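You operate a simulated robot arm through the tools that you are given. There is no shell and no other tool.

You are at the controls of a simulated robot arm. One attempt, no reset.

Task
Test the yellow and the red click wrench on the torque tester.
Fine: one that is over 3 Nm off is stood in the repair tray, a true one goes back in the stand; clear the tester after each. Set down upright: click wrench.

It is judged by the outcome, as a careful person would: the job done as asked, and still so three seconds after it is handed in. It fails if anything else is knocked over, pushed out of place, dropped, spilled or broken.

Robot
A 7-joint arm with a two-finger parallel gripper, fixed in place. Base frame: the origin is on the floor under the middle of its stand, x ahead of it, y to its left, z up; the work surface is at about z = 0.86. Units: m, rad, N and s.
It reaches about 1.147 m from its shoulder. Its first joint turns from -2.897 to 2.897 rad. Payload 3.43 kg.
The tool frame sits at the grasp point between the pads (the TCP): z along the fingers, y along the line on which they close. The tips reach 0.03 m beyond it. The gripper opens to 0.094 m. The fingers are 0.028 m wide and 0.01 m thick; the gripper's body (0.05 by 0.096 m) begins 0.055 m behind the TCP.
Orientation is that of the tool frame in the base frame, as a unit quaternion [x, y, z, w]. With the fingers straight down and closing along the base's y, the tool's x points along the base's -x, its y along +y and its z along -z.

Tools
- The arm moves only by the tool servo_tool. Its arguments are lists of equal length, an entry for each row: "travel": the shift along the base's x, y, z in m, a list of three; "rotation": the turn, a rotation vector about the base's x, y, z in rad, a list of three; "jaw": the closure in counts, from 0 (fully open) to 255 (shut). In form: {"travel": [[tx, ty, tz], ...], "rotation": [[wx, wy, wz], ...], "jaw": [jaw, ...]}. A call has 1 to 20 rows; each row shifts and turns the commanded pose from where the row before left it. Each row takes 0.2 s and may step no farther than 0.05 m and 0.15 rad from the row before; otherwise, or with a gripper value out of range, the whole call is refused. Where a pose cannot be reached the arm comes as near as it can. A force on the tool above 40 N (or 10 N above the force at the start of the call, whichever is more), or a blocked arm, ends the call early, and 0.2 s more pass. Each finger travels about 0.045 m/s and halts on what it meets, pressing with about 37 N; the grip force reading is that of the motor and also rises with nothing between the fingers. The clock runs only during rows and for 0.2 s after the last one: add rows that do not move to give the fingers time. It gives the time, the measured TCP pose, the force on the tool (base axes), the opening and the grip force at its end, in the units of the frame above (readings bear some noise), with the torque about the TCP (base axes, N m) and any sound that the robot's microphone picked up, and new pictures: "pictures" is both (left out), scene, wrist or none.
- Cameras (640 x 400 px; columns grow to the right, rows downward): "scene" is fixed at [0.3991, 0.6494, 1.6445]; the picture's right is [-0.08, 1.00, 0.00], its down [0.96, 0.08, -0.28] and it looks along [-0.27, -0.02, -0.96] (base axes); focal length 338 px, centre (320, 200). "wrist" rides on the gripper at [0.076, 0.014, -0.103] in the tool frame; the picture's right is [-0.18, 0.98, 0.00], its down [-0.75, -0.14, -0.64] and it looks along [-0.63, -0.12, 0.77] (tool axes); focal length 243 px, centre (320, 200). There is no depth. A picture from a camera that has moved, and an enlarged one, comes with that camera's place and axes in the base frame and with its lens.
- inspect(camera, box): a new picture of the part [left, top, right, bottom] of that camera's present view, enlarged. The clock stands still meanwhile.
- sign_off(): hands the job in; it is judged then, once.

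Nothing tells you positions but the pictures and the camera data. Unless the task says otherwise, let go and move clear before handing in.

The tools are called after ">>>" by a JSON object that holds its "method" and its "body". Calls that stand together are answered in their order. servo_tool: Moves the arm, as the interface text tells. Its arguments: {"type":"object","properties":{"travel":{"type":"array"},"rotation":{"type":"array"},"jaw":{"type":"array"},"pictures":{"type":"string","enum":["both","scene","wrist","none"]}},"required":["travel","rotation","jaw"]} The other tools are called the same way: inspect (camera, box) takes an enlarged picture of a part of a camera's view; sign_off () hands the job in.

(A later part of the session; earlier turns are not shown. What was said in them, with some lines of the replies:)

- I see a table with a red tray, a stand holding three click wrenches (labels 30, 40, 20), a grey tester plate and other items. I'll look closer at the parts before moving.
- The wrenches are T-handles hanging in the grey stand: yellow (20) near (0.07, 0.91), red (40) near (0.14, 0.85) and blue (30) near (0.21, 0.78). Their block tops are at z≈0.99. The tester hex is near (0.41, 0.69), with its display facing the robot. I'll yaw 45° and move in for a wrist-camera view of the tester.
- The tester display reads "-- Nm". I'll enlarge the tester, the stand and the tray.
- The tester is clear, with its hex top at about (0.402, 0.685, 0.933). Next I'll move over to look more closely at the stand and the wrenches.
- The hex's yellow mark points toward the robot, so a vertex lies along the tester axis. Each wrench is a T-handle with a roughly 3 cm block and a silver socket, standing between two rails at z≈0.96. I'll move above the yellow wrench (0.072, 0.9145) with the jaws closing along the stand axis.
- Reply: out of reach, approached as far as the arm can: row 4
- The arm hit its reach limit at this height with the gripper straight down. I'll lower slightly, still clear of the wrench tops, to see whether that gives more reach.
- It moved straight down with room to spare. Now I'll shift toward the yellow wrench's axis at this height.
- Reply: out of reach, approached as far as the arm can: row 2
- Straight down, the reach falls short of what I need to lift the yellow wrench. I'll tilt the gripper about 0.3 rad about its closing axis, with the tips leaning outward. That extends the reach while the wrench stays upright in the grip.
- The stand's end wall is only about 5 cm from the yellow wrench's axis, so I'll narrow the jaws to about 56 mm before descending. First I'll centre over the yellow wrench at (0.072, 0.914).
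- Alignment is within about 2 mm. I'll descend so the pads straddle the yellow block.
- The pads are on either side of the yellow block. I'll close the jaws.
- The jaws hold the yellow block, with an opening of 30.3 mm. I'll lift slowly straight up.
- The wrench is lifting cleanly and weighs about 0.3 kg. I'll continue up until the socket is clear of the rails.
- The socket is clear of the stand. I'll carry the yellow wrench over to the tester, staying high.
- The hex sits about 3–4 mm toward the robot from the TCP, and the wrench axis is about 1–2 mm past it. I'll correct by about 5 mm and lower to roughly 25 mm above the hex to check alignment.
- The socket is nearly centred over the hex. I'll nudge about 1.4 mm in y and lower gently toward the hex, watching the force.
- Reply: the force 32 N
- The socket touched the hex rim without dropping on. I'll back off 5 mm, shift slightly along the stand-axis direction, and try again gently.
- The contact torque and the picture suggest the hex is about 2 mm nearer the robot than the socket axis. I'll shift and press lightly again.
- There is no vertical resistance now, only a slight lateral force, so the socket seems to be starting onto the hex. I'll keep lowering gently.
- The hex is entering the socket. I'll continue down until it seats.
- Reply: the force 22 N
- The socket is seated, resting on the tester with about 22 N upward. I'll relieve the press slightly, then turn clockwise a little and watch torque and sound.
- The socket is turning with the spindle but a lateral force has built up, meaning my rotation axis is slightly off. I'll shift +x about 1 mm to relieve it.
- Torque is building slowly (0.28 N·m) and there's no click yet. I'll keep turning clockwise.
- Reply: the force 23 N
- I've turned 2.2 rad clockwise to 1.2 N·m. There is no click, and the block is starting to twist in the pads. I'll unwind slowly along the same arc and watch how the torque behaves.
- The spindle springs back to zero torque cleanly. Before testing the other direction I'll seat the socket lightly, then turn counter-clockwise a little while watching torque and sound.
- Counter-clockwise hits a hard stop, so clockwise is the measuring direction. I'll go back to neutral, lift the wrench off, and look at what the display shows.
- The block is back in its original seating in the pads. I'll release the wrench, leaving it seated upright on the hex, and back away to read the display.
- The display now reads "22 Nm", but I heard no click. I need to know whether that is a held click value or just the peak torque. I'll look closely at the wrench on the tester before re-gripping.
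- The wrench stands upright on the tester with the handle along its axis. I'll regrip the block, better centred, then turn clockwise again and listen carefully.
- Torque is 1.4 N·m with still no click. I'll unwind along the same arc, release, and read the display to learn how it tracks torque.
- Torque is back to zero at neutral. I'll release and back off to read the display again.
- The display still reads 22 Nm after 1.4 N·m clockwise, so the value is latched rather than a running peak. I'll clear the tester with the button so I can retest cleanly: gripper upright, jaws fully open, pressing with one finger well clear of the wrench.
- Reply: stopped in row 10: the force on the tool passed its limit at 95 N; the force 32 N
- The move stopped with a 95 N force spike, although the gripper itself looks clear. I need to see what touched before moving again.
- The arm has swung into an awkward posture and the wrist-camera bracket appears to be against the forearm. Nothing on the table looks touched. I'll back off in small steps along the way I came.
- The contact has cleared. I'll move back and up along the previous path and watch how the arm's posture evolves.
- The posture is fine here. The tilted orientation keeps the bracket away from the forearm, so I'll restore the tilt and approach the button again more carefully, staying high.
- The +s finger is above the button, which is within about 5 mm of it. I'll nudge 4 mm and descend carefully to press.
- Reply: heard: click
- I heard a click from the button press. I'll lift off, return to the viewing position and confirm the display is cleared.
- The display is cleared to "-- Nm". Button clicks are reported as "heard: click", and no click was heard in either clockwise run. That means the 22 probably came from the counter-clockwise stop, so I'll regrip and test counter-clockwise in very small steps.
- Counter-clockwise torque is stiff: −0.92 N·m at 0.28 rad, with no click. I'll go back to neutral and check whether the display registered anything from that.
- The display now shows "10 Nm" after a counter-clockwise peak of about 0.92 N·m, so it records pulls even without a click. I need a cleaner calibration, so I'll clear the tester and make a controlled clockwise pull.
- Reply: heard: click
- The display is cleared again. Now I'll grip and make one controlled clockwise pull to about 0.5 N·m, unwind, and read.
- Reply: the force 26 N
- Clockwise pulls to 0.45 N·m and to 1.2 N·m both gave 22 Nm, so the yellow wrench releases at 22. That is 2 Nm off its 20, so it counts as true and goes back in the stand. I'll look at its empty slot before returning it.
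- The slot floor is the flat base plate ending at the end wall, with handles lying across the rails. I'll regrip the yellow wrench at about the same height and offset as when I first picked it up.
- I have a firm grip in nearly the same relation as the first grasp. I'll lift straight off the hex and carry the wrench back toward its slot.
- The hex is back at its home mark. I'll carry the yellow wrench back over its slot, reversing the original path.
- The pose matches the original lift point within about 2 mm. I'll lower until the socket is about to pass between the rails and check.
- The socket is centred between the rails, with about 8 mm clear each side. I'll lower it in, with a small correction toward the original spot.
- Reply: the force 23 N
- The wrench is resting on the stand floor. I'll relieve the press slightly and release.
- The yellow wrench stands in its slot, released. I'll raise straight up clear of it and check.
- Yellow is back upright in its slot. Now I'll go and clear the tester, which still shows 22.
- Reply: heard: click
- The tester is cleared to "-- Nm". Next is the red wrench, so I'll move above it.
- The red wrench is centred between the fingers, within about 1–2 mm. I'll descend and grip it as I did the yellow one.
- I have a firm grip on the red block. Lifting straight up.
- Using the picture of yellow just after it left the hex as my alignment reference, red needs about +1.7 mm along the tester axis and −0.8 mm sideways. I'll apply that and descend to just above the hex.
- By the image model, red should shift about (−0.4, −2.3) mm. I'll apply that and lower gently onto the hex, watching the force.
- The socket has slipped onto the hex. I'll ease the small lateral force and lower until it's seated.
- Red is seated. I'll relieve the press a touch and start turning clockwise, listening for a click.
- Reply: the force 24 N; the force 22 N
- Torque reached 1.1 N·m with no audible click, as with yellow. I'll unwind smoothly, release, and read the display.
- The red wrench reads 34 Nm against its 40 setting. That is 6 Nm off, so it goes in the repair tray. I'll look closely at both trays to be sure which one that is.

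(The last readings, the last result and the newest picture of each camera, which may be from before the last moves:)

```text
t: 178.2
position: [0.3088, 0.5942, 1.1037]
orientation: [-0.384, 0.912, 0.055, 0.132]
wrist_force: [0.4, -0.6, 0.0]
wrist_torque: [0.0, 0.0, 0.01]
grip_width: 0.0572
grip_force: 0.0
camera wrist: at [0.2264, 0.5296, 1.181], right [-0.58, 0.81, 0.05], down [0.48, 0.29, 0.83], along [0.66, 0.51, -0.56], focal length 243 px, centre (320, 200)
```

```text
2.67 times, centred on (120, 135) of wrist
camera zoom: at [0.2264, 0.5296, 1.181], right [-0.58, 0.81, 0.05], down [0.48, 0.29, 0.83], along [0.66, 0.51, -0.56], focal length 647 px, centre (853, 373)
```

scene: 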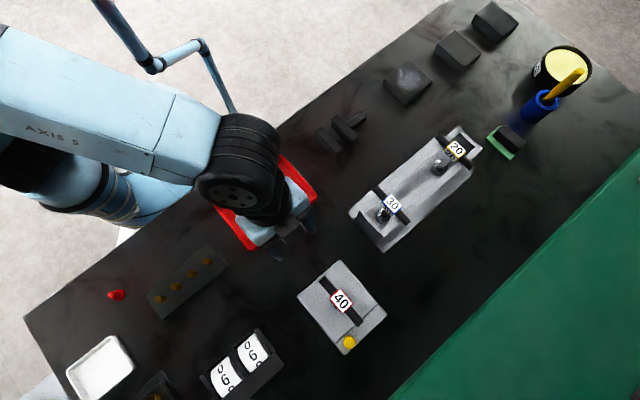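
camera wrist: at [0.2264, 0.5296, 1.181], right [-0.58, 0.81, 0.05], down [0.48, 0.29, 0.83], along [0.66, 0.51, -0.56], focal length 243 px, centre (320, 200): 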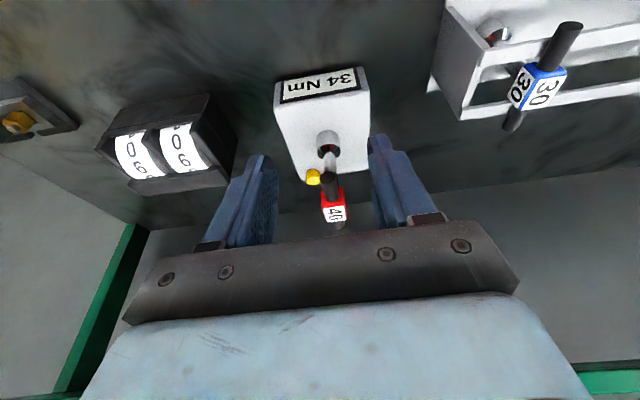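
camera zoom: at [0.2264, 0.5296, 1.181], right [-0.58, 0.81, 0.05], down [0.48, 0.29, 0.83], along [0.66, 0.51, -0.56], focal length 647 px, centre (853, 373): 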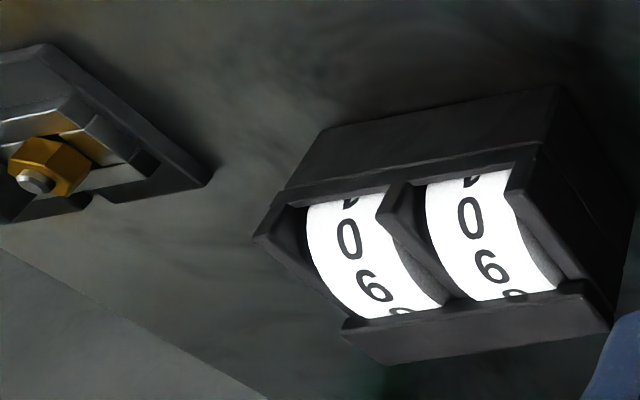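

Neither tray is labelled. The red one beside the tester is the large, obvious repair tray, centred near (0.194, 0.506), and the small white dish is unmarked. I'll regrip the red wrench and lift it off the tester.

>>> {"method": "servo_tool", "body": {"travel": [[0.0315, 0.0308, 0], [0.0315, 0.0308, 0], [0.0315, 0.0308, 0], [0, 0, -0.025], [0, 0, -0.02], [0, 0, -0.02], [0, 0, 0]], "rotation": [[0, 0, 0], [0, 0, 0], [0, 0, 0], [0, 0, 0], [0, 0, 0], [0, 0, 0], [0, 0, 0]], "jaw": [100, 100, 100, 100, 100, 100, 100], "pictures": "wrist"}}

>>> {"method": "servo_tool", "body": {"travel": [[0, 0, 0], [0, 0, 0], [0, 0, 0], [0, 0, 0]], "rotation": [[0, 0, 0], [0, 0, 0], [0, 0, 0], [0, 0, 0]], "jaw": [255, 255, 255, 255], "pictures": "wrist"}}

>>> {"method": "inspect", "body": {"camera": "wrist", "box": [240, 80, 390, 240]}}

```text
t: 179.8
position: [0.4022, 0.6821, 1.0371]
orientation: [-0.384, 0.912, 0.055, 0.131]
wrist_force: [-0.3, 0.0, -0.3]
wrist_torque: [-0.01, -0.01, 0.0]
grip_width: 0.0575
grip_force: 0.0
camera wrist: at [0.3211, 0.6173, 1.1149], right [-0.58, 0.81, 0.05], down [0.48, 0.29, 0.83], along [0.66, 0.51, -0.56], focal length 243 px, centre (320, 200)
```

wrist: 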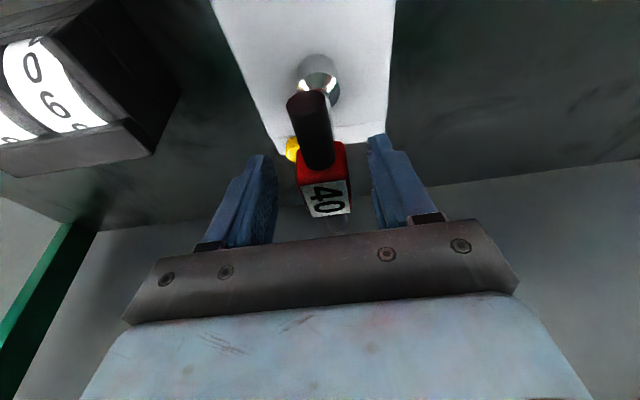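

```text
t: 180.8
position: [0.4028, 0.6819, 1.0378]
orientation: [-0.384, 0.912, 0.055, 0.131]
wrist_force: [-1.3, 1.1, -0.9]
wrist_torque: [0.06, 0.05, 0.01]
grip_width: 0.0303
grip_force: 37.0
camera wrist: at [0.321, 0.6173, 1.1151], right [-0.58, 0.81, 0.05], down [0.48, 0.29, 0.83], along [0.66, 0.51, -0.56], focal length 243 px, centre (320, 200)
```

wrist: 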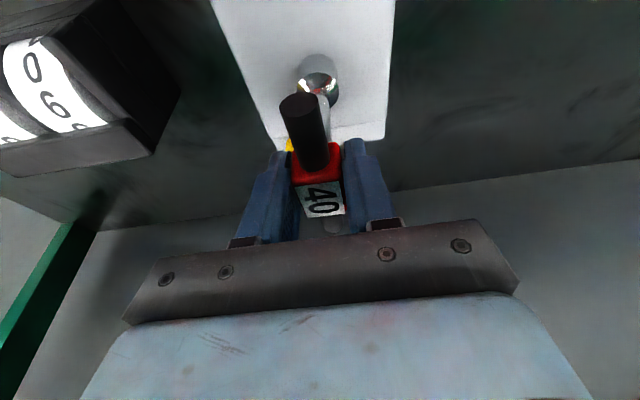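

```text
2.50 times, centred on (315, 160) of wrist
camera zoom: at [0.321, 0.6173, 1.1151], right [-0.58, 0.81, 0.05], down [0.48, 0.29, 0.83], along [0.66, 0.51, -0.56], focal length 606 px, centre (332, 300)
```

zoom: 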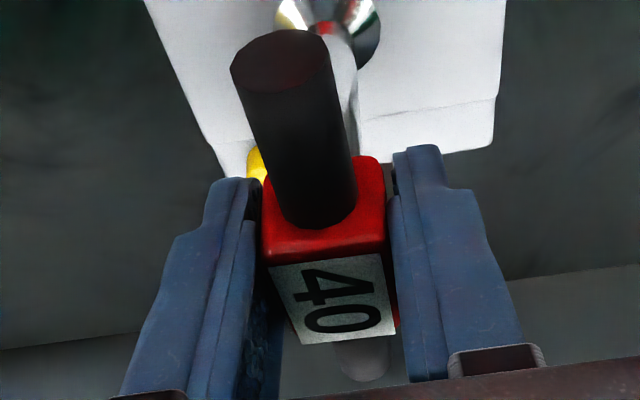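

>>> {"method": "servo_tool", "body": {"travel": [[0, 0, 0.005], [0, 0, 0.01], [0, 0, 0.02], [0, 0, 0.03], [0, 0, 0.03], [0, 0, 0.015], [0, 0, 0]], "rotation": [[0, 0, 0], [0, 0, 0], [0, 0, 0], [0, 0, 0], [0, 0, 0], [0, 0, 0], [0, 0, 0]], "jaw": [255, 255, 255, 255, 255, 255, 255], "pictures": "wrist"}}

>>> {"method": "servo_tool", "body": {"travel": [[-0.026, -0.0225, 0], [-0.026, -0.0225, 0], [-0.026, -0.0225, 0], [-0.026, -0.0225, 0], [0, 0, 0]], "rotation": [[0, 0, 0], [0, 0, 0], [0, 0, 0], [0, 0, 0], [0, 0, 0]], "jaw": [255, 255, 255, 255, 255], "pictures": "both"}}

```text
t: 182.4
position: [0.4031, 0.6836, 1.1462]
orientation: [-0.385, 0.912, 0.055, 0.132]
wrist_force: [0.4, 0.5, -3.3]
wrist_torque: [-0.01, 0.02, 0.01]
grip_width: 0.0304
grip_force: 36.6
camera wrist: at [0.321, 0.6189, 1.2242], right [-0.58, 0.81, 0.05], down [0.48, 0.29, 0.83], along [0.66, 0.51, -0.56], focal length 243 px, centre (320, 200)
```

wrist: 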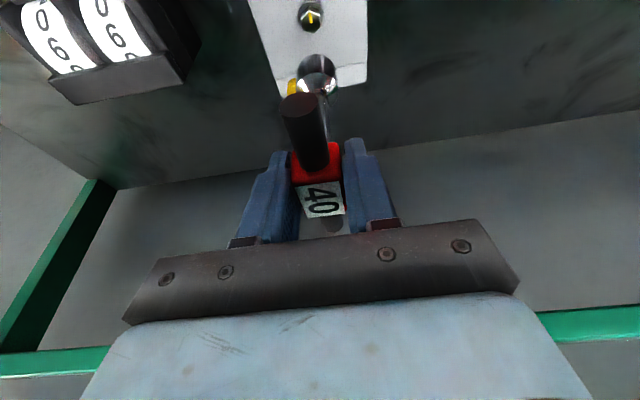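

```text
t: 183.6
position: [0.2989, 0.5916, 1.1451]
orientation: [-0.384, 0.912, 0.055, 0.131]
wrist_force: [-0.2, 0.0, -2.9]
wrist_torque: [0.0, 0.02, -0.02]
grip_width: 0.0302
grip_force: 37.2
camera wrist: at [0.2165, 0.5265, 1.2232], right [-0.58, 0.81, 0.05], down [0.48, 0.29, 0.83], along [0.66, 0.51, -0.56], focal length 243 px, centre (320, 200)
```

scene: 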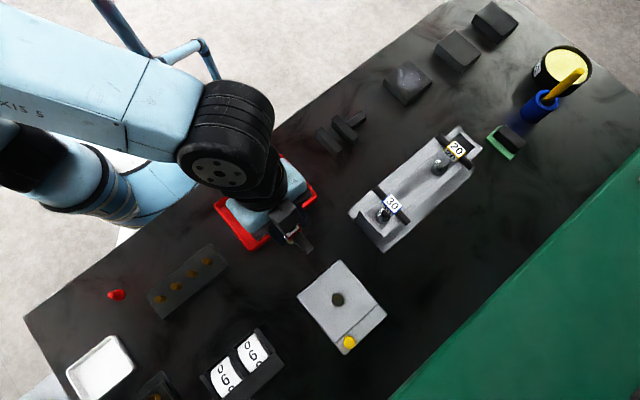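
wrist: 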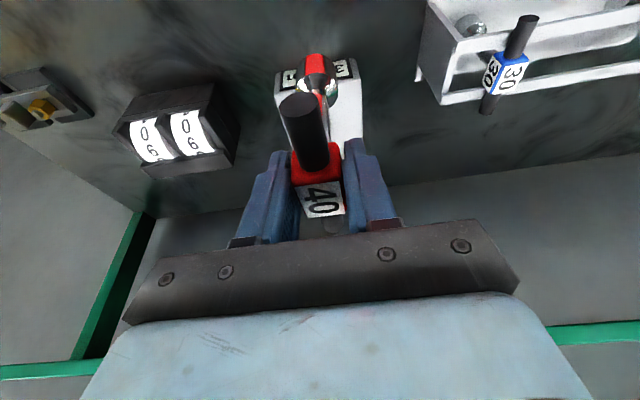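

>>> {"method": "servo_tool", "body": {"travel": [[-0.026, -0.0214, 0], [-0.026, -0.0214, 0], [-0.026, -0.0214, 0], [-0.027, -0.0214, 0], [0, 0, 0]], "rotation": [[0, 0, 0], [0, 0, 0], [0, 0, 0], [0, 0, 0], [0, 0, 0]], "jaw": [255, 255, 255, 255, 255], "pictures": "both"}}

>>> {"method": "inspect", "body": {"camera": "wrist", "box": [160, 0, 480, 200]}}

```text
t: 184.8
position: [0.1942, 0.5063, 1.1449]
orientation: [-0.384, 0.912, 0.055, 0.131]
wrist_force: [0.1, -0.6, -3.0]
wrist_torque: [0.03, 0.0, 0.03]
grip_width: 0.0301
grip_force: 36.5
camera wrist: at [0.1114, 0.4417, 1.2232], right [-0.58, 0.81, 0.05], down [0.48, 0.29, 0.83], along [0.66, 0.51, -0.56], focal length 243 px, centre (320, 200)
```

scene: 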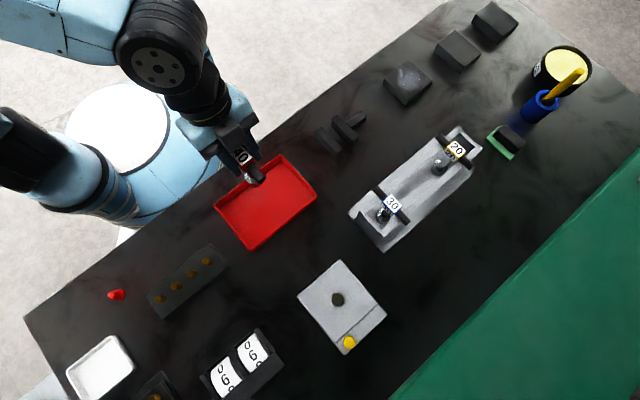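
wrist: 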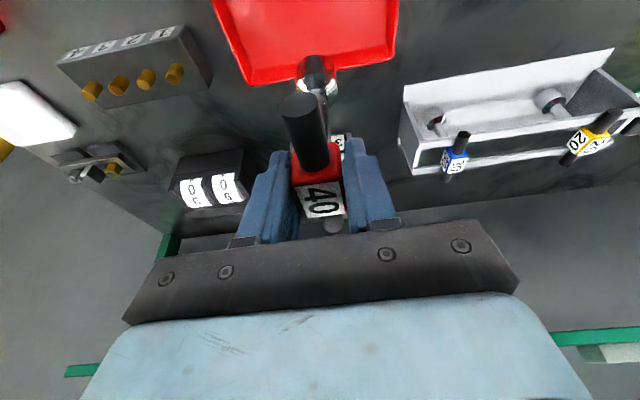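

```text
2.00 times, centred on (320, 100) of wrist
camera zoom: at [0.1114, 0.4417, 1.2232], right [-0.58, 0.81, 0.05], down [0.48, 0.29, 0.83], along [0.66, 0.51, -0.56], focal length 485 px, centre (320, 400)
```

zoom: 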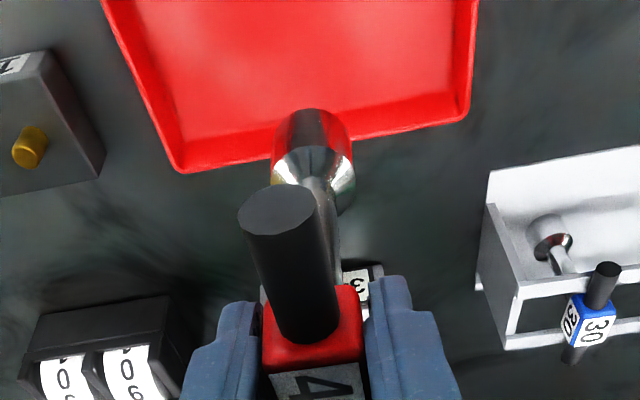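

The red wrench is over the tray centre. I'll lower it toward the tray floor.

>>> {"method": "servo_tool", "body": {"travel": [[0, 0, -0.03], [0, 0, -0.03], [0, 0, -0.03], [0, 0, -0.03], [0, 0, 0]], "rotation": [[0, 0, 0], [0, 0, 0], [0, 0, 0], [0, 0, 0], [0, 0, 0]], "jaw": [255, 255, 255, 255, 255], "pictures": "both"}}

>>> {"method": "inspect", "body": {"camera": "scene", "box": [190, 120, 330, 260]}}

```text
t: 186.0
position: [0.197, 0.5085, 1.0238]
orientation: [-0.384, 0.912, 0.056, 0.131]
wrist_force: [0.7, -0.8, -4.2]
wrist_torque: [-0.04, 0.0, -0.02]
grip_width: 0.03
grip_force: 37.1
camera wrist: at [0.1148, 0.4427, 1.1015], right [-0.58, 0.81, 0.05], down [0.48, 0.29, 0.83], along [0.66, 0.51, -0.56], focal length 243 px, centre (320, 200)
```

scene: 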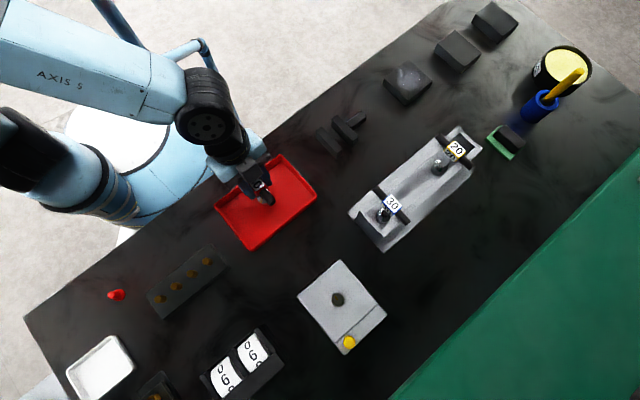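
wrist: 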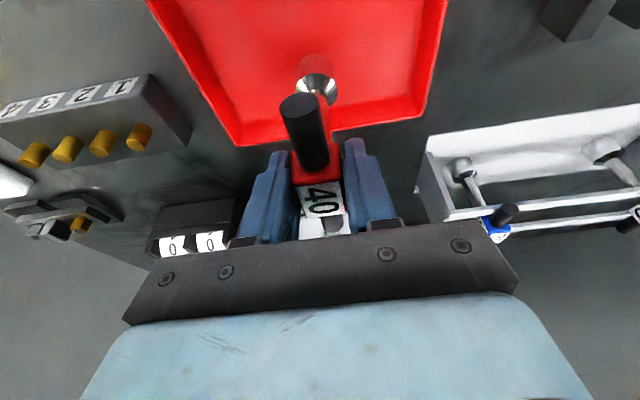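

```text
2.86 times, centred on (260, 190) of scene
camera zoom: at [0.3991, 0.6494, 1.6445], right [-0.08, 1.0, 0.0], down [0.96, 0.08, -0.28], along [-0.27, -0.02, -0.96], focal length 967 px, centre (491, 229)
```

zoom: 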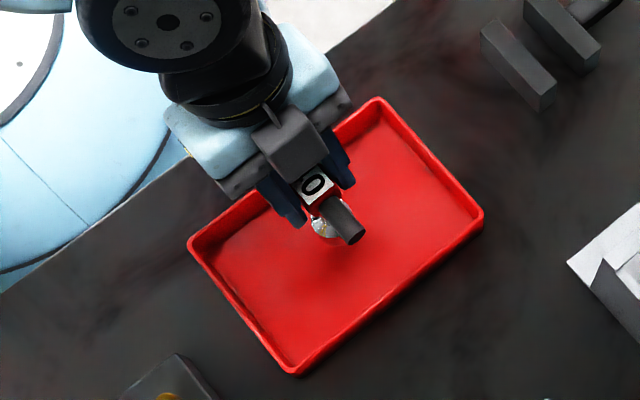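

It's over the middle of the tray. I'll continue down slowly until contact.

>>> {"method": "servo_tool", "body": {"travel": [[0, 0, -0.015], [0, 0, -0.012], [0, 0, -0.005], [0, 0, -0.003], [0, 0, 0]], "rotation": [[0, 0, 0], [0, 0, 0], [0, 0, 0], [0, 0, 0], [0, 0, 0]], "jaw": [255, 255, 255, 255, 255], "pictures": "none"}}

>>> {"method": "servo_tool", "body": {"travel": [[0, 0, -0.002], [0, 0, -0.002], [0, 0, 0]], "rotation": [[0, 0, 0], [0, 0, 0], [0, 0, 0]], "jaw": [255, 255, 255], "pictures": "none"}}

```text
t: 187.2
position: [0.1941, 0.5077, 0.9904]
orientation: [-0.384, 0.912, 0.055, 0.131]
wrist_force: [0.1, -1.0, -3.3]
wrist_torque: [-0.01, 0.02, 0.0]
grip_width: 0.0301
grip_force: 36.8
```

```text
t: 188.0
position: [0.1935, 0.5074, 0.9858]
orientation: [-0.384, 0.912, 0.056, 0.131]
wrist_force: [-0.2, 0.1, -3.2]
wrist_torque: [-0.03, 0.03, 0.01]
grip_width: 0.0302
grip_force: 36.5
```

>>> {"method": "servo_tool", "body": {"travel": [[0, 0, -0.0015], [0, 0, -0.0015], [0, 0, 0]], "rotation": [[0, 0, 0], [0, 0, 0], [0, 0, 0]], "jaw": [255, 255, 255], "pictures": "none"}}

>>> {"method": "servo_tool", "body": {"travel": [[0, 0, -0.001], [0, 0, -0.001], [0, 0, 0]], "rotation": [[0, 0, 0], [0, 0, 0], [0, 0, 0]], "jaw": [255, 255, 255], "pictures": "none"}}

```text
t: 188.8
position: [0.1934, 0.5079, 0.9838]
orientation: [-0.384, 0.912, 0.055, 0.132]
wrist_force: [0.7, -0.6, -3.9]
wrist_torque: [-0.01, 0.01, 0.01]
grip_width: 0.03
grip_force: 37.1
```

```text
t: 189.6
position: [0.1929, 0.509, 0.9831]
orientation: [-0.384, 0.912, 0.055, 0.132]
wrist_force: [0.6, -0.7, -3.0]
wrist_torque: [0.01, 0.02, -0.01]
grip_width: 0.0304
grip_force: 37.0
```

>>> {"method": "servo_tool", "body": {"travel": [[0, 0, -0.001], [0, 0, -0.001], [0, 0, 0]], "rotation": [[0, 0, 0], [0, 0, 0], [0, 0, 0]], "jaw": [255, 255, 255], "pictures": "none"}}

>>> {"method": "servo_tool", "body": {"travel": [[0, 0, -0.001], [0, 0, 0]], "rotation": [[0, 0, 0], [0, 0, 0]], "jaw": [255, 255], "pictures": "both"}}

```text
t: 190.4
position: [0.1953, 0.5082, 0.9804]
orientation: [-0.385, 0.912, 0.056, 0.132]
wrist_force: [-0.2, 0.3, -3.9]
wrist_torque: [0.0, 0.01, -0.01]
grip_width: 0.0301
grip_force: 36.4
```

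```text
t: 191.0
position: [0.193, 0.5092, 0.98]
orientation: [-0.385, 0.912, 0.057, 0.132]
wrist_force: [2.8, 3.1, 14.2]
wrist_torque: [0.25, -0.38, 0.04]
grip_width: 0.03
grip_force: 36.9
camera wrist: at [0.1114, 0.444, 1.0578], right [-0.58, 0.81, 0.05], down [0.48, 0.29, 0.83], along [0.66, 0.51, -0.56], focal length 243 px, centre (320, 200)
```

scene: 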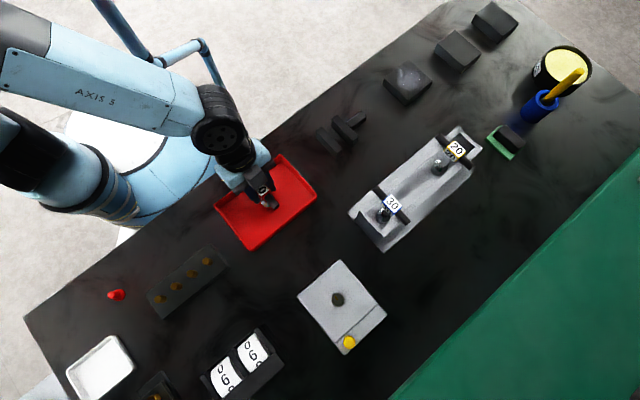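
wrist: 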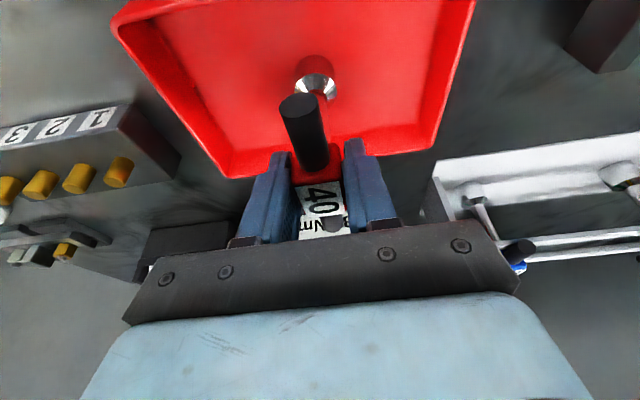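

The wrench has just touched the tray floor on one edge, so it's leaning about a degree in the grip. I'll lift 2 mm, level it slightly, and set it down again before releasing.

>>> {"method": "servo_tool", "body": {"travel": [[0, 0, 0.003], [0, 0, 0], [0, 0, -0.001], [0, 0, -0.001], [0, 0, 0]], "rotation": [[0, 0, 0], [-0.0085, -0.0085, 0], [0, 0, 0], [0, 0, 0], [0, 0, 0]], "jaw": [255, 255, 255, 255, 255], "pictures": "none"}}

>>> {"method": "servo_tool", "body": {"travel": [[0, 0, -0.001], [0, 0, 0]], "rotation": [[0, 0, 0], [0, 0, 0]], "jaw": [255, 255], "pictures": "none"}}

```text
t: 192.2
position: [0.193, 0.508, 0.9801]
orientation: [-0.385, 0.912, 0.05, 0.134]
wrist_force: [-0.1, -0.4, -1.3]
wrist_torque: [-0.02, 0.01, -0.01]
grip_width: 0.0303
grip_force: 37.2
```

```text
t: 192.8
position: [0.1934, 0.5096, 0.981]
orientation: [-0.386, 0.911, 0.051, 0.134]
wrist_force: [-0.7, -5.1, 17.1]
wrist_torque: [-0.3, 0.12, 0.03]
grip_width: 0.0301
grip_force: 36.8
```

>>> {"method": "servo_tool", "body": {"travel": [[0, 0, 0.002], [0, 0, 0], [0, 0, -0.0015], [0, 0, 0]], "rotation": [[0, 0, 0], [0.0045, 0.0045, 0], [0, 0, 0], [0, 0, 0]], "jaw": [255, 255, 255, 255], "pictures": "none"}}

>>> {"method": "servo_tool", "body": {"travel": [[0, 0, 0], [0, 0, 0], [0, 0, 0], [0, 0, 0], [0, 0, 0]], "rotation": [[0, 0, 0], [0, 0, 0], [0, 0, 0], [0, 0, 0], [0, 0, 0]], "jaw": [220, 190, 150, 110, 100], "pictures": "both"}}

>>> {"method": "inspect", "body": {"camera": "wrist", "box": [220, 20, 440, 240]}}

```text
t: 193.8
position: [0.1929, 0.5085, 0.981]
orientation: [-0.385, 0.912, 0.053, 0.132]
wrist_force: [1.3, -4.8, 13.5]
wrist_torque: [-0.29, -0.08, -0.04]
grip_width: 0.03
grip_force: 36.8
```

```text
t: 195.0
position: [0.1936, 0.5068, 0.981]
orientation: [-0.385, 0.912, 0.053, 0.133]
wrist_force: [0.1, -0.1, -0.3]
wrist_torque: [0.0, -0.01, 0.0]
grip_width: 0.0574
grip_force: 0.0
camera wrist: at [0.1104, 0.4435, 1.0572], right [-0.58, 0.81, 0.05], down [0.48, 0.29, 0.83], along [0.66, 0.5, -0.56], focal length 243 px, centre (320, 200)
```

scene: 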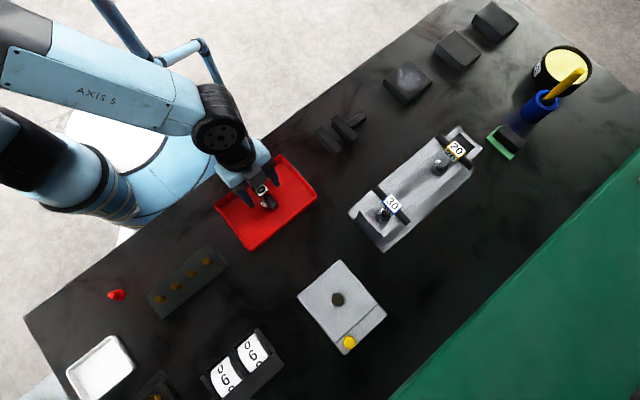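
wrist: 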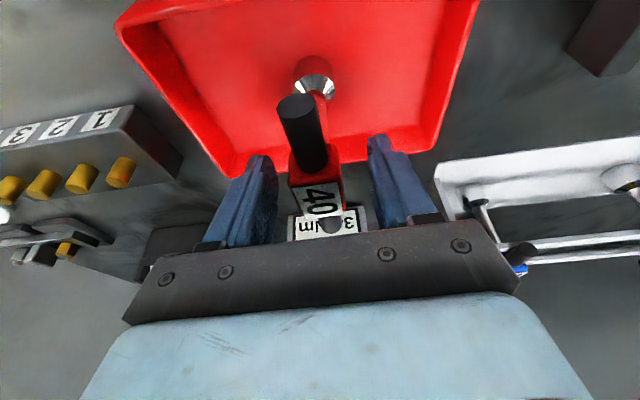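

```text
1.82 times, centred on (330, 130) of wrist
camera zoom: at [0.1104, 0.4435, 1.0572], right [-0.58, 0.81, 0.05], down [0.48, 0.29, 0.83], along [0.66, 0.5, -0.56], focal length 441 px, centre (302, 327)
```

zoom: 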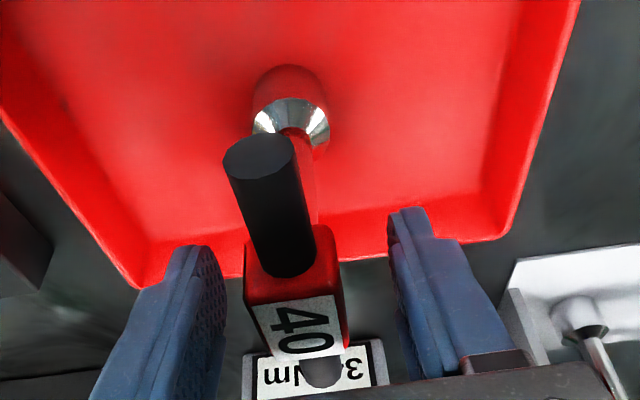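

The red wrench is standing upright in the tray. I'll lift the gripper straight up clear of it.

>>> {"method": "servo_tool", "body": {"travel": [[0, 0, 0.02], [0, 0, 0.03], [0, 0, 0.03], [0, 0, 0.04], [0, 0, 0.04], [0, 0, 0]], "rotation": [[0, 0, 0], [0, 0, 0], [0, 0, 0], [0, 0, 0], [0, 0, 0], [0, 0, 0]], "jaw": [100, 100, 100, 100, 100, 100], "pictures": "both"}}

>>> {"method": "inspect", "body": {"camera": "wrist", "box": [200, 0, 440, 200]}}

```text
t: 196.4
position: [0.1939, 0.503, 1.1375]
orientation: [-0.384, 0.912, 0.053, 0.133]
wrist_force: [-0.2, 0.1, 0.3]
wrist_torque: [0.01, 0.0, 0.02]
grip_width: 0.0574
grip_force: 0.1
camera wrist: at [0.1103, 0.4395, 1.2154], right [-0.58, 0.81, 0.05], down [0.48, 0.29, 0.83], along [0.66, 0.5, -0.56], focal length 243 px, centre (320, 200)
```

scene: 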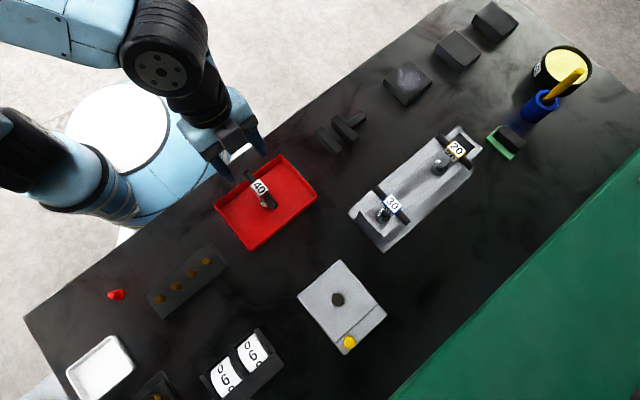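
wrist: 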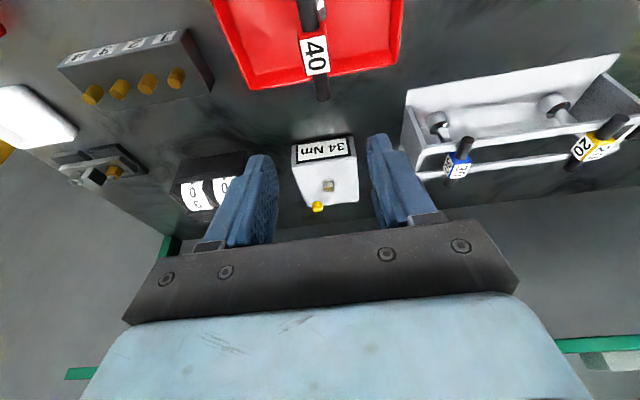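

```text
2.00 times, centred on (320, 100) of wrist
camera zoom: at [0.1103, 0.4395, 1.2154], right [-0.58, 0.81, 0.05], down [0.48, 0.29, 0.83], along [0.66, 0.5, -0.56], focal length 485 px, centre (320, 400)
```

zoom: 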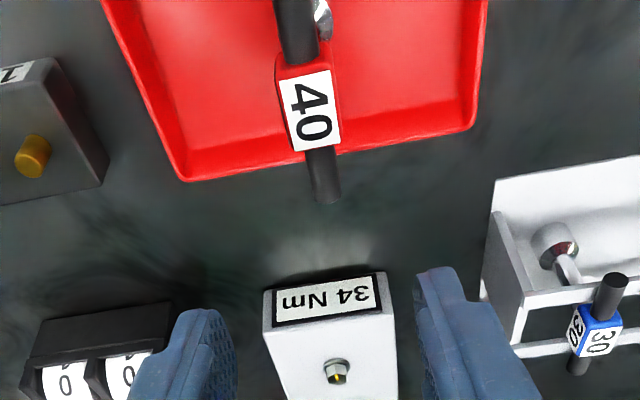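

Red stands upright in the repair tray, and the display still shows 34 Nm. Now I'll clear the tester with the button.

>>> {"method": "servo_tool", "body": {"travel": [[0.0285, 0.022, 0.01], [0.0285, 0.022, 0.01], [0.0285, 0.022, 0], [0.0285, 0.022, 0], [0.0346, 0.0142, 0], [0.0346, 0.0142, 0], [0.0346, 0.0142, 0], [0.0346, 0.0142, 0], [0.0346, 0.0142, 0], [0.0346, 0.0142, 0], [0, 0, 0]], "rotation": [[0, 0, 0], [0, 0, 0], [0, 0, 0], [0, 0, 0], [0, 0, 0], [0, 0, 0], [0, 0, 0], [0, 0, 0], [0, 0, 0], [0, 0, 0], [0, 0, 0]], "jaw": [0, 0, 0, 0, 0, 0, 0, 0, 0, 0, 0], "pictures": "both"}}

```text
t: 198.8
position: [0.5145, 0.6807, 1.1604]
orientation: [-0.384, 0.912, 0.052, 0.133]
wrist_force: [-0.6, 1.2, -0.2]
wrist_torque: [0.04, 0.0, 0.01]
grip_width: 0.0941
grip_force: 0.1
camera wrist: at [0.4314, 0.6161, 1.238], right [-0.58, 0.81, 0.05], down [0.48, 0.29, 0.83], along [0.66, 0.5, -0.56], focal length 243 px, centre (320, 200)
```

scene: 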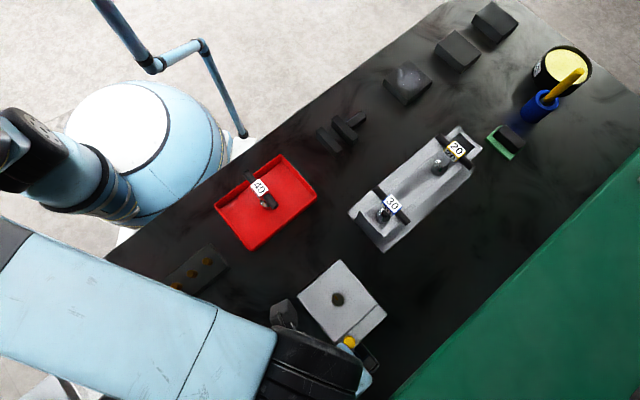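
wrist: 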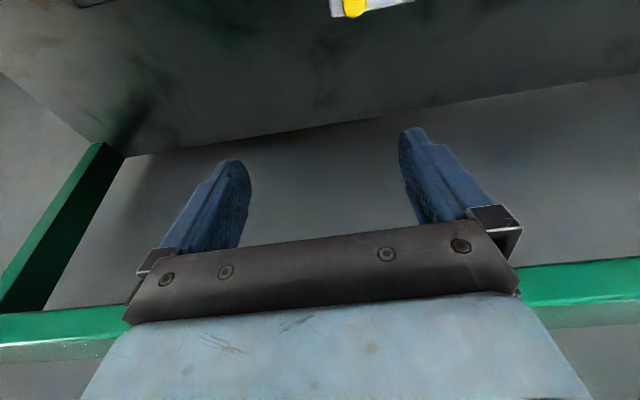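

>>> {"method": "servo_tool", "body": {"travel": [[0.001, -0.001, -0.045], [0, 0, -0.045], [0, 0, -0.045], [0, 0, -0.045], [0, 0, 0]], "rotation": [[0, 0, 0], [0, 0, 0], [0, 0, 0], [0, 0, 0], [0, 0, 0]], "jaw": [0, 0, 0, 0, 0], "pictures": "wrist"}}

```text
t: 200.0
position: [0.515, 0.6815, 0.9807]
orientation: [-0.385, 0.912, 0.053, 0.132]
wrist_force: [-0.5, -0.9, 0.4]
wrist_torque: [0.03, 0.0, 0.01]
grip_width: 0.0941
grip_force: 0.1
camera wrist: at [0.4322, 0.6178, 1.0572], right [-0.58, 0.81, 0.05], down [0.48, 0.29, 0.83], along [0.66, 0.5, -0.56], focal length 243 px, centre (320, 200)
```

wrist: 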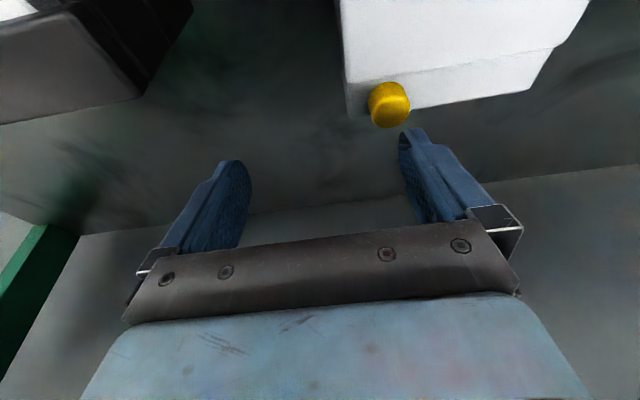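

>>> {"method": "servo_tool", "body": {"travel": [[0.0021, -0.0021, -0.01], [0, 0, -0.007], [0, 0, -0.003], [0, 0, -0.003], [0, 0, 0], [0, 0, 0.02], [0, 0, 0.045], [0, 0, 0.045], [0, 0, 0.045], [0, 0, 0.03], [-0.0348, -0.0143, 0], [-0.0348, -0.0143, 0], [-0.0348, -0.0143, 0], [-0.0348, -0.0143, 0], [-0.0348, -0.0143, -0.02], [-0.034, -0.0135, -0.025], [0, 0, 0]], "rotation": [[0, 0, 0], [0, 0, 0], [0, 0, 0], [0, 0, 0], [0, 0, 0], [0, 0, 0], [0, 0, 0], [0, 0, 0], [0, 0, 0], [0, 0, 0], [0, 0, 0], [0, 0, 0], [0, 0, 0], [0, 0, 0], [0, 0, 0], [0, 0, 0], [0, 0, 0]], "jaw": [0, 0, 0, 0, 0, 0, 0, 0, 0, 0, 0, 0, 0, 0, 0, 0, 0], "pictures": "both"}}

>>> {"method": "inspect", "body": {"camera": "wrist", "box": [250, 40, 390, 200]}}

>>> {"method": "inspect", "body": {"camera": "scene", "box": [190, 120, 520, 360]}}

```text
t: 203.6
position: [0.3128, 0.5951, 1.0951]
orientation: [-0.385, 0.912, 0.051, 0.133]
wrist_force: [0.2, 0.0, 0.0]
wrist_torque: [-0.01, 0.0, 0.02]
grip_width: 0.0942
grip_force: 0.1
heard: click
camera wrist: at [0.2296, 0.5299, 1.1727], right [-0.58, 0.81, 0.05], down [0.48, 0.29, 0.83], along [0.66, 0.5, -0.56], focal length 243 px, centre (320, 200)
```

scene: 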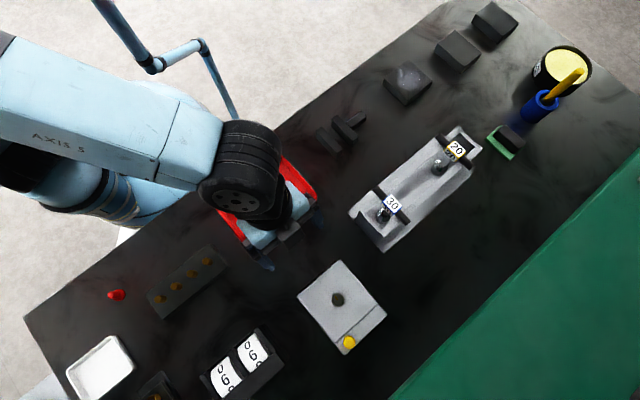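
wrist: 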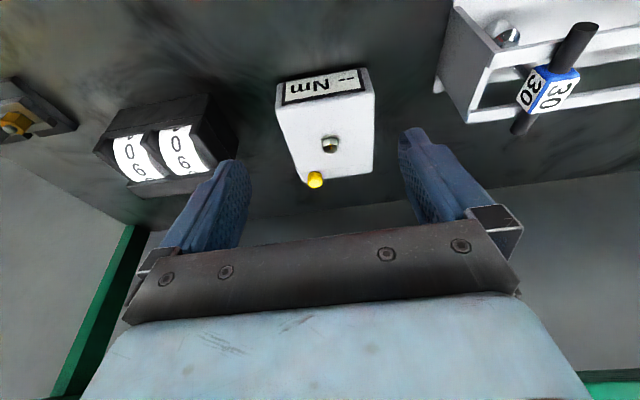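

```text
2.50 times, centred on (320, 120) of wrist
camera zoom: at [0.2296, 0.5299, 1.1727], right [-0.58, 0.81, 0.05], down [0.48, 0.29, 0.83], along [0.66, 0.5, -0.56], focal length 606 px, centre (320, 400)
```

zoom: 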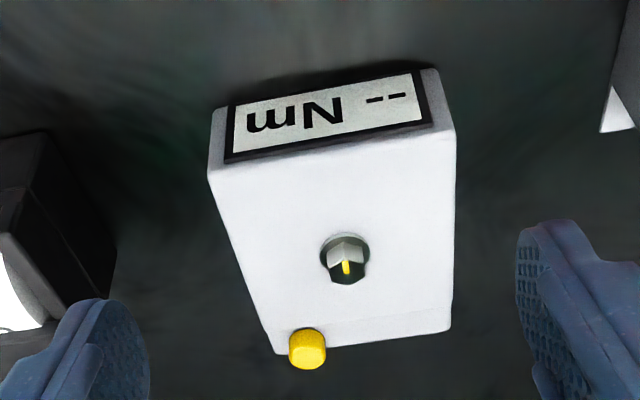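

```text
1.67 times, centred on (355, 240) of scene
camera zoom: at [0.3991, 0.6494, 1.6445], right [-0.08, 1.0, 0.0], down [0.96, 0.08, -0.28], along [-0.27, -0.02, -0.96], focal length 564 px, centre (262, 133)
```

zoom: 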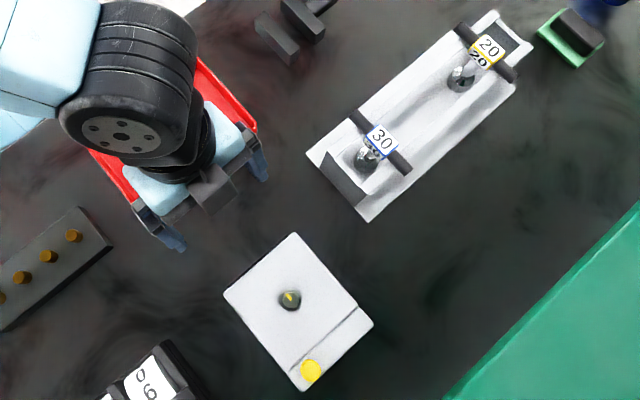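

The tester is cleared to "-- Nm". I'll raise the arm clear and check the final state of everything.

>>> {"method": "servo_tool", "body": {"travel": [[0, 0, 0.04], [0, 0, 0.04], [0.03, 0.01, 0.03], [0.035, 0.01, 0.02], [0.035, 0.01, 0], [0.035, 0.01, 0], [0, 0, 0], [0, 0, 0]], "rotation": [[0, 0, 0], [0, 0, 0], [0, 0, 0], [0, 0, 0], [0, 0, 0], [0, 0, 0], [0, 0, 0], [0, 0, 0]], "jaw": [0, 0, 0, 0, 0, 0, 0, 0], "pictures": "both"}}

>>> {"method": "inspect", "body": {"camera": "scene", "box": [190, 130, 350, 270]}}

>>> {"method": "inspect", "body": {"camera": "scene", "box": [340, 110, 500, 260]}}

>>> {"method": "inspect", "body": {"camera": "scene", "box": [40, 230, 290, 400]}}

```text
t: 205.4
position: [0.4455, 0.6362, 1.2248]
orientation: [-0.385, 0.912, 0.052, 0.133]
wrist_force: [0.0, 0.5, -0.9]
wrist_torque: [-0.03, -0.04, 0.02]
grip_width: 0.094
grip_force: 0.0
camera wrist: at [0.3633, 0.5712, 1.3023], right [-0.58, 0.81, 0.05], down [0.48, 0.29, 0.83], along [0.66, 0.5, -0.56], focal length 243 px, centre (320, 200)
```

scene: 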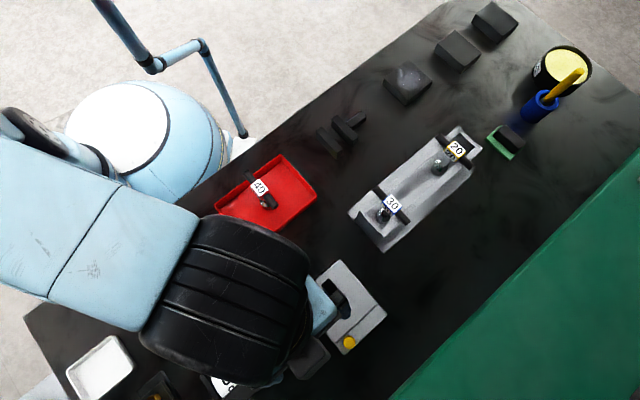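
wrist: 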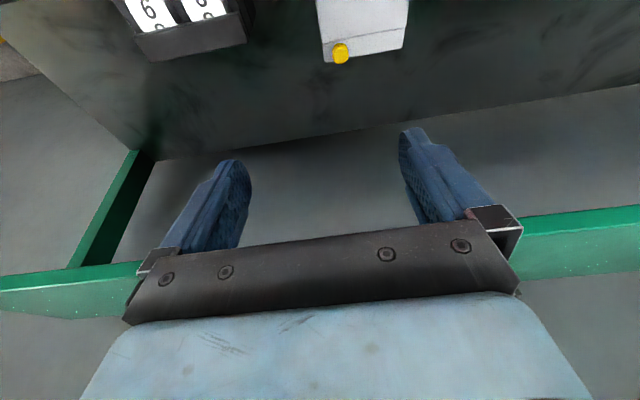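

```text
2.86 times, centred on (270, 200) of scene
camera zoom: at [0.3991, 0.6494, 1.6445], right [-0.08, 1.0, 0.0], down [0.96, 0.08, -0.28], along [-0.27, -0.02, -0.96], focal length 967 px, centre (463, 200)
```

zoom: 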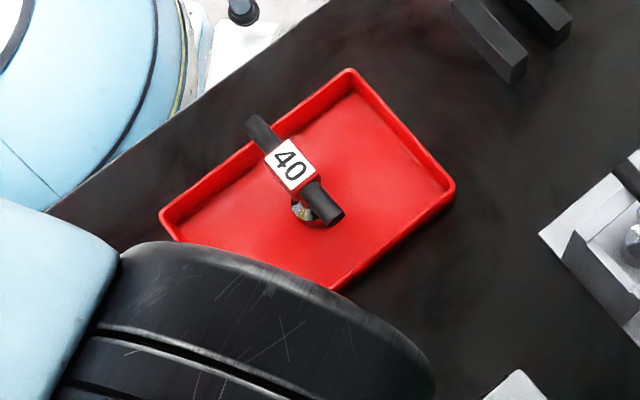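

```text
2.67 times, centred on (420, 185) of scene
camera zoom: at [0.3991, 0.6494, 1.6445], right [-0.08, 1.0, 0.0], down [0.96, 0.08, -0.28], along [-0.27, -0.02, -0.96], focal length 902 px, centre (53, 240)
```

zoom: 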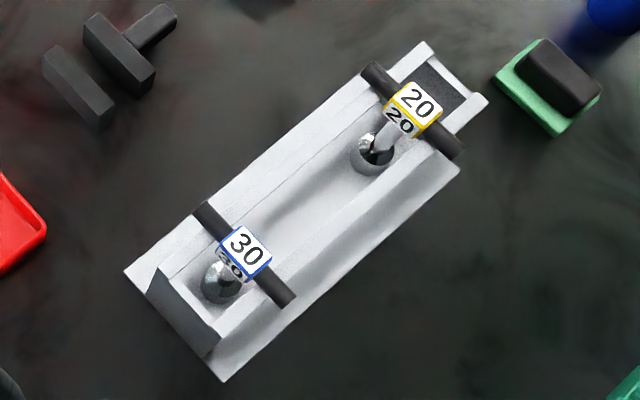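

```text
2.35 times, centred on (165, 315) of scene
camera zoom: at [0.3991, 0.6494, 1.6445], right [-0.08, 1.0, 0.0], down [0.96, 0.08, -0.28], along [-0.27, -0.02, -0.96], focal length 796 px, centre (685, -71)
```

zoom: 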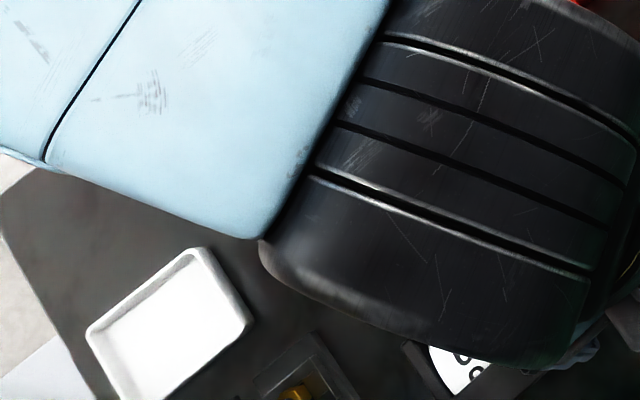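

Everything looks right. Since labels here seem to sit on robot-facing sides, as on the numbered peg block, I'll take one look at the trays' near sides to be certain the red tray is the right one.

>>> {"method": "servo_tool", "body": {"travel": [[-0.0266, -0.0292, 0], [-0.0266, -0.0292, 0], [-0.0266, -0.0292, 0], [-0.0266, -0.0292, -0.015], [-0.0266, -0.0292, -0.02], [-0.0266, -0.0292, -0.02], [-0.0266, -0.0292, -0.02], [-0.0266, -0.0292, -0.015], [0, 0, 0]], "rotation": [[0, 0, 0], [0, 0, 0], [0, 0, 0], [0, 0, 0], [0, 0, 0], [0, 0, 0], [0, 0, 0], [0, 0, 0], [0, 0, 0]], "jaw": [0, 0, 0, 0, 0, 0, 0, 0, 0], "pictures": "both"}}

>>> {"method": "inspect", "body": {"camera": "wrist", "box": [280, 0, 640, 200]}}

>>> {"method": "inspect", "body": {"camera": "wrist", "box": [0, 0, 300, 200]}}

```text
t: 207.4
position: [0.233, 0.4028, 1.1394]
orientation: [-0.385, 0.912, 0.053, 0.132]
wrist_force: [0.2, 0.4, -0.3]
wrist_torque: [0.0, 0.02, 0.03]
grip_width: 0.094
grip_force: 0.0
camera wrist: at [0.1505, 0.3375, 1.2173], right [-0.58, 0.81, 0.05], down [0.48, 0.29, 0.83], along [0.66, 0.5, -0.56], focal length 243 px, centre (320, 200)
```

scene: 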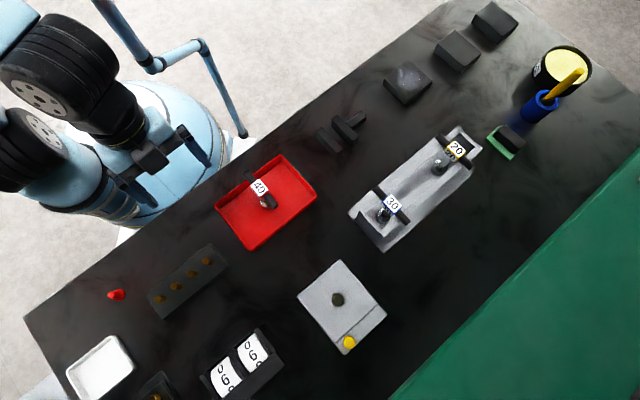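
wrist: 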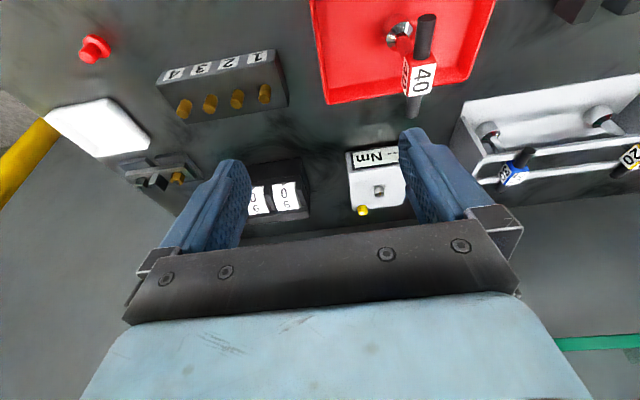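

```text
1.78 times, centred on (460, 100) of wrist
camera zoom: at [0.1505, 0.3375, 1.2173], right [-0.58, 0.81, 0.05], down [0.48, 0.29, 0.83], along [0.66, 0.5, -0.56], focal length 431 px, centre (71, 378)
```

zoom: 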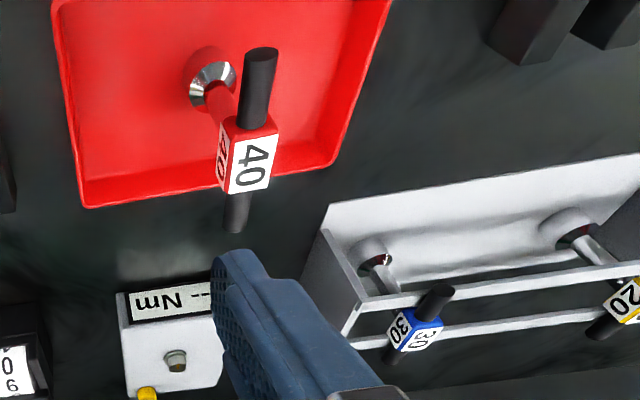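

```text
2.00 times, centred on (150, 100) of wrist
camera zoom: at [0.1505, 0.3375, 1.2173], right [-0.58, 0.81, 0.05], down [0.48, 0.29, 0.83], along [0.66, 0.5, -0.56], focal length 485 px, centre (660, 400)
```

zoom: 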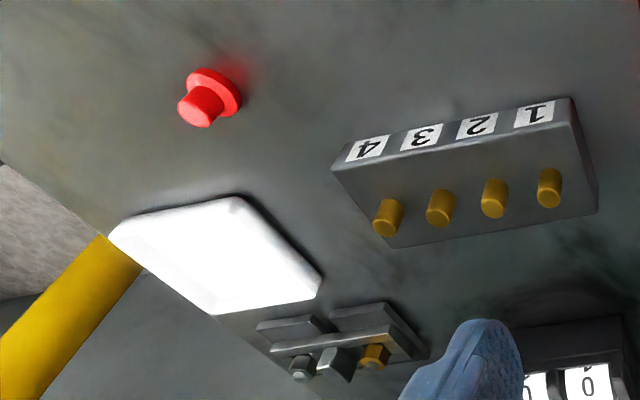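

>>> {"method": "servo_tool", "body": {"travel": [[-0.03, 0.0, 0.02], [-0.03, 0.0, 0.02], [0, 0, 0]], "rotation": [[0, 0, 0], [0, 0, 0], [0, 0, 0]], "jaw": [0, 0, 0], "pictures": "wrist"}}

>>> {"method": "inspect", "body": {"camera": "wrist", "box": [260, 0, 560, 140]}}

```text
t: 208.2
position: [0.1751, 0.4003, 1.1798]
orientation: [-0.385, 0.912, 0.053, 0.133]
wrist_force: [-0.1, -0.4, 0.0]
wrist_torque: [0.02, -0.03, -0.02]
grip_width: 0.094
grip_force: 0.1
camera wrist: at [0.0921, 0.3354, 1.2575], right [-0.58, 0.81, 0.05], down [0.48, 0.29, 0.83], along [0.66, 0.5, -0.56], focal length 243 px, centre (320, 200)
```

wrist: 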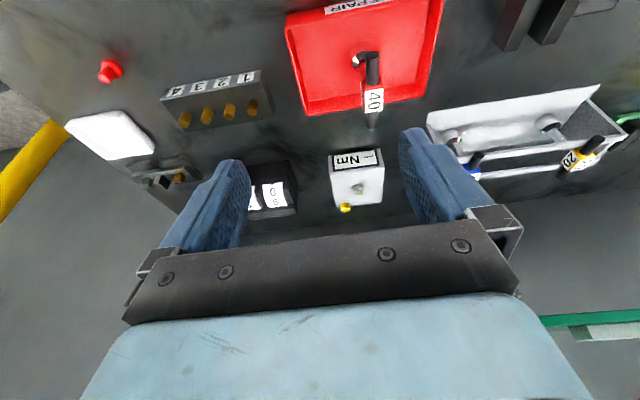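

```text
2.13 times, centred on (410, 70) of wrist
camera zoom: at [0.0921, 0.3354, 1.2575], right [-0.58, 0.81, 0.05], down [0.48, 0.29, 0.83], along [0.66, 0.5, -0.56], focal length 518 px, centre (128, 477)
```

zoom: 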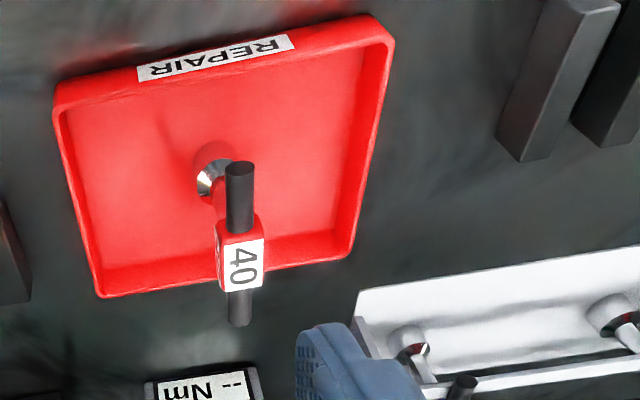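

The red tray's near side is labelled "REPAIR". The red wrench (34 Nm, off by 6) stands upright in it, the yellow wrench (22 Nm, off by 2) is back in the stand, the tester reads "-- Nm", and the gripper is clear. I'm handing in the job.

>>> {"method": "sign_off", "body": {}}

```text
The job is handed in.
```

I tested both wrenches on the torque tester and handed in the job. The red one failed and the yellow one passed.

| Wrench | Set to | Tester reading | Off by | Where it is now |
|---|---|---|---|---|
| Yellow | 20 Nm | 22 Nm | 2 Nm | Back in the stand, upright |
| Red | 40 Nm | 34 Nm | 6 Nm | Upright in the red tray labelled "REPAIR" |

I cleared the tester after each wrench, and it now reads "-- Nm". The blue wrench was not touched.

- **No audible click:** the microphone picked up no click from either wrench, only from the tester button. I took the displayed number as each wrench's release value. Yellow read 22 on two separate clockwise pulls, one much harder than the other. Red got one clockwise pull, and its 34 is well below what a pull that strong should have shown if the wrench had not released.
- **Pulled past the readings:** because I was listening for a click, I turned both wrenches further than needed, and I also turned yellow briefly the wrong way against a stop. Nothing looked damaged.
- **One hard contact:** while first moving to the clear button, the arm stopped with a 95 N force spike. It looked like the wrist-camera bracket touching the arm itself. Nothing on the table appeared to have moved.
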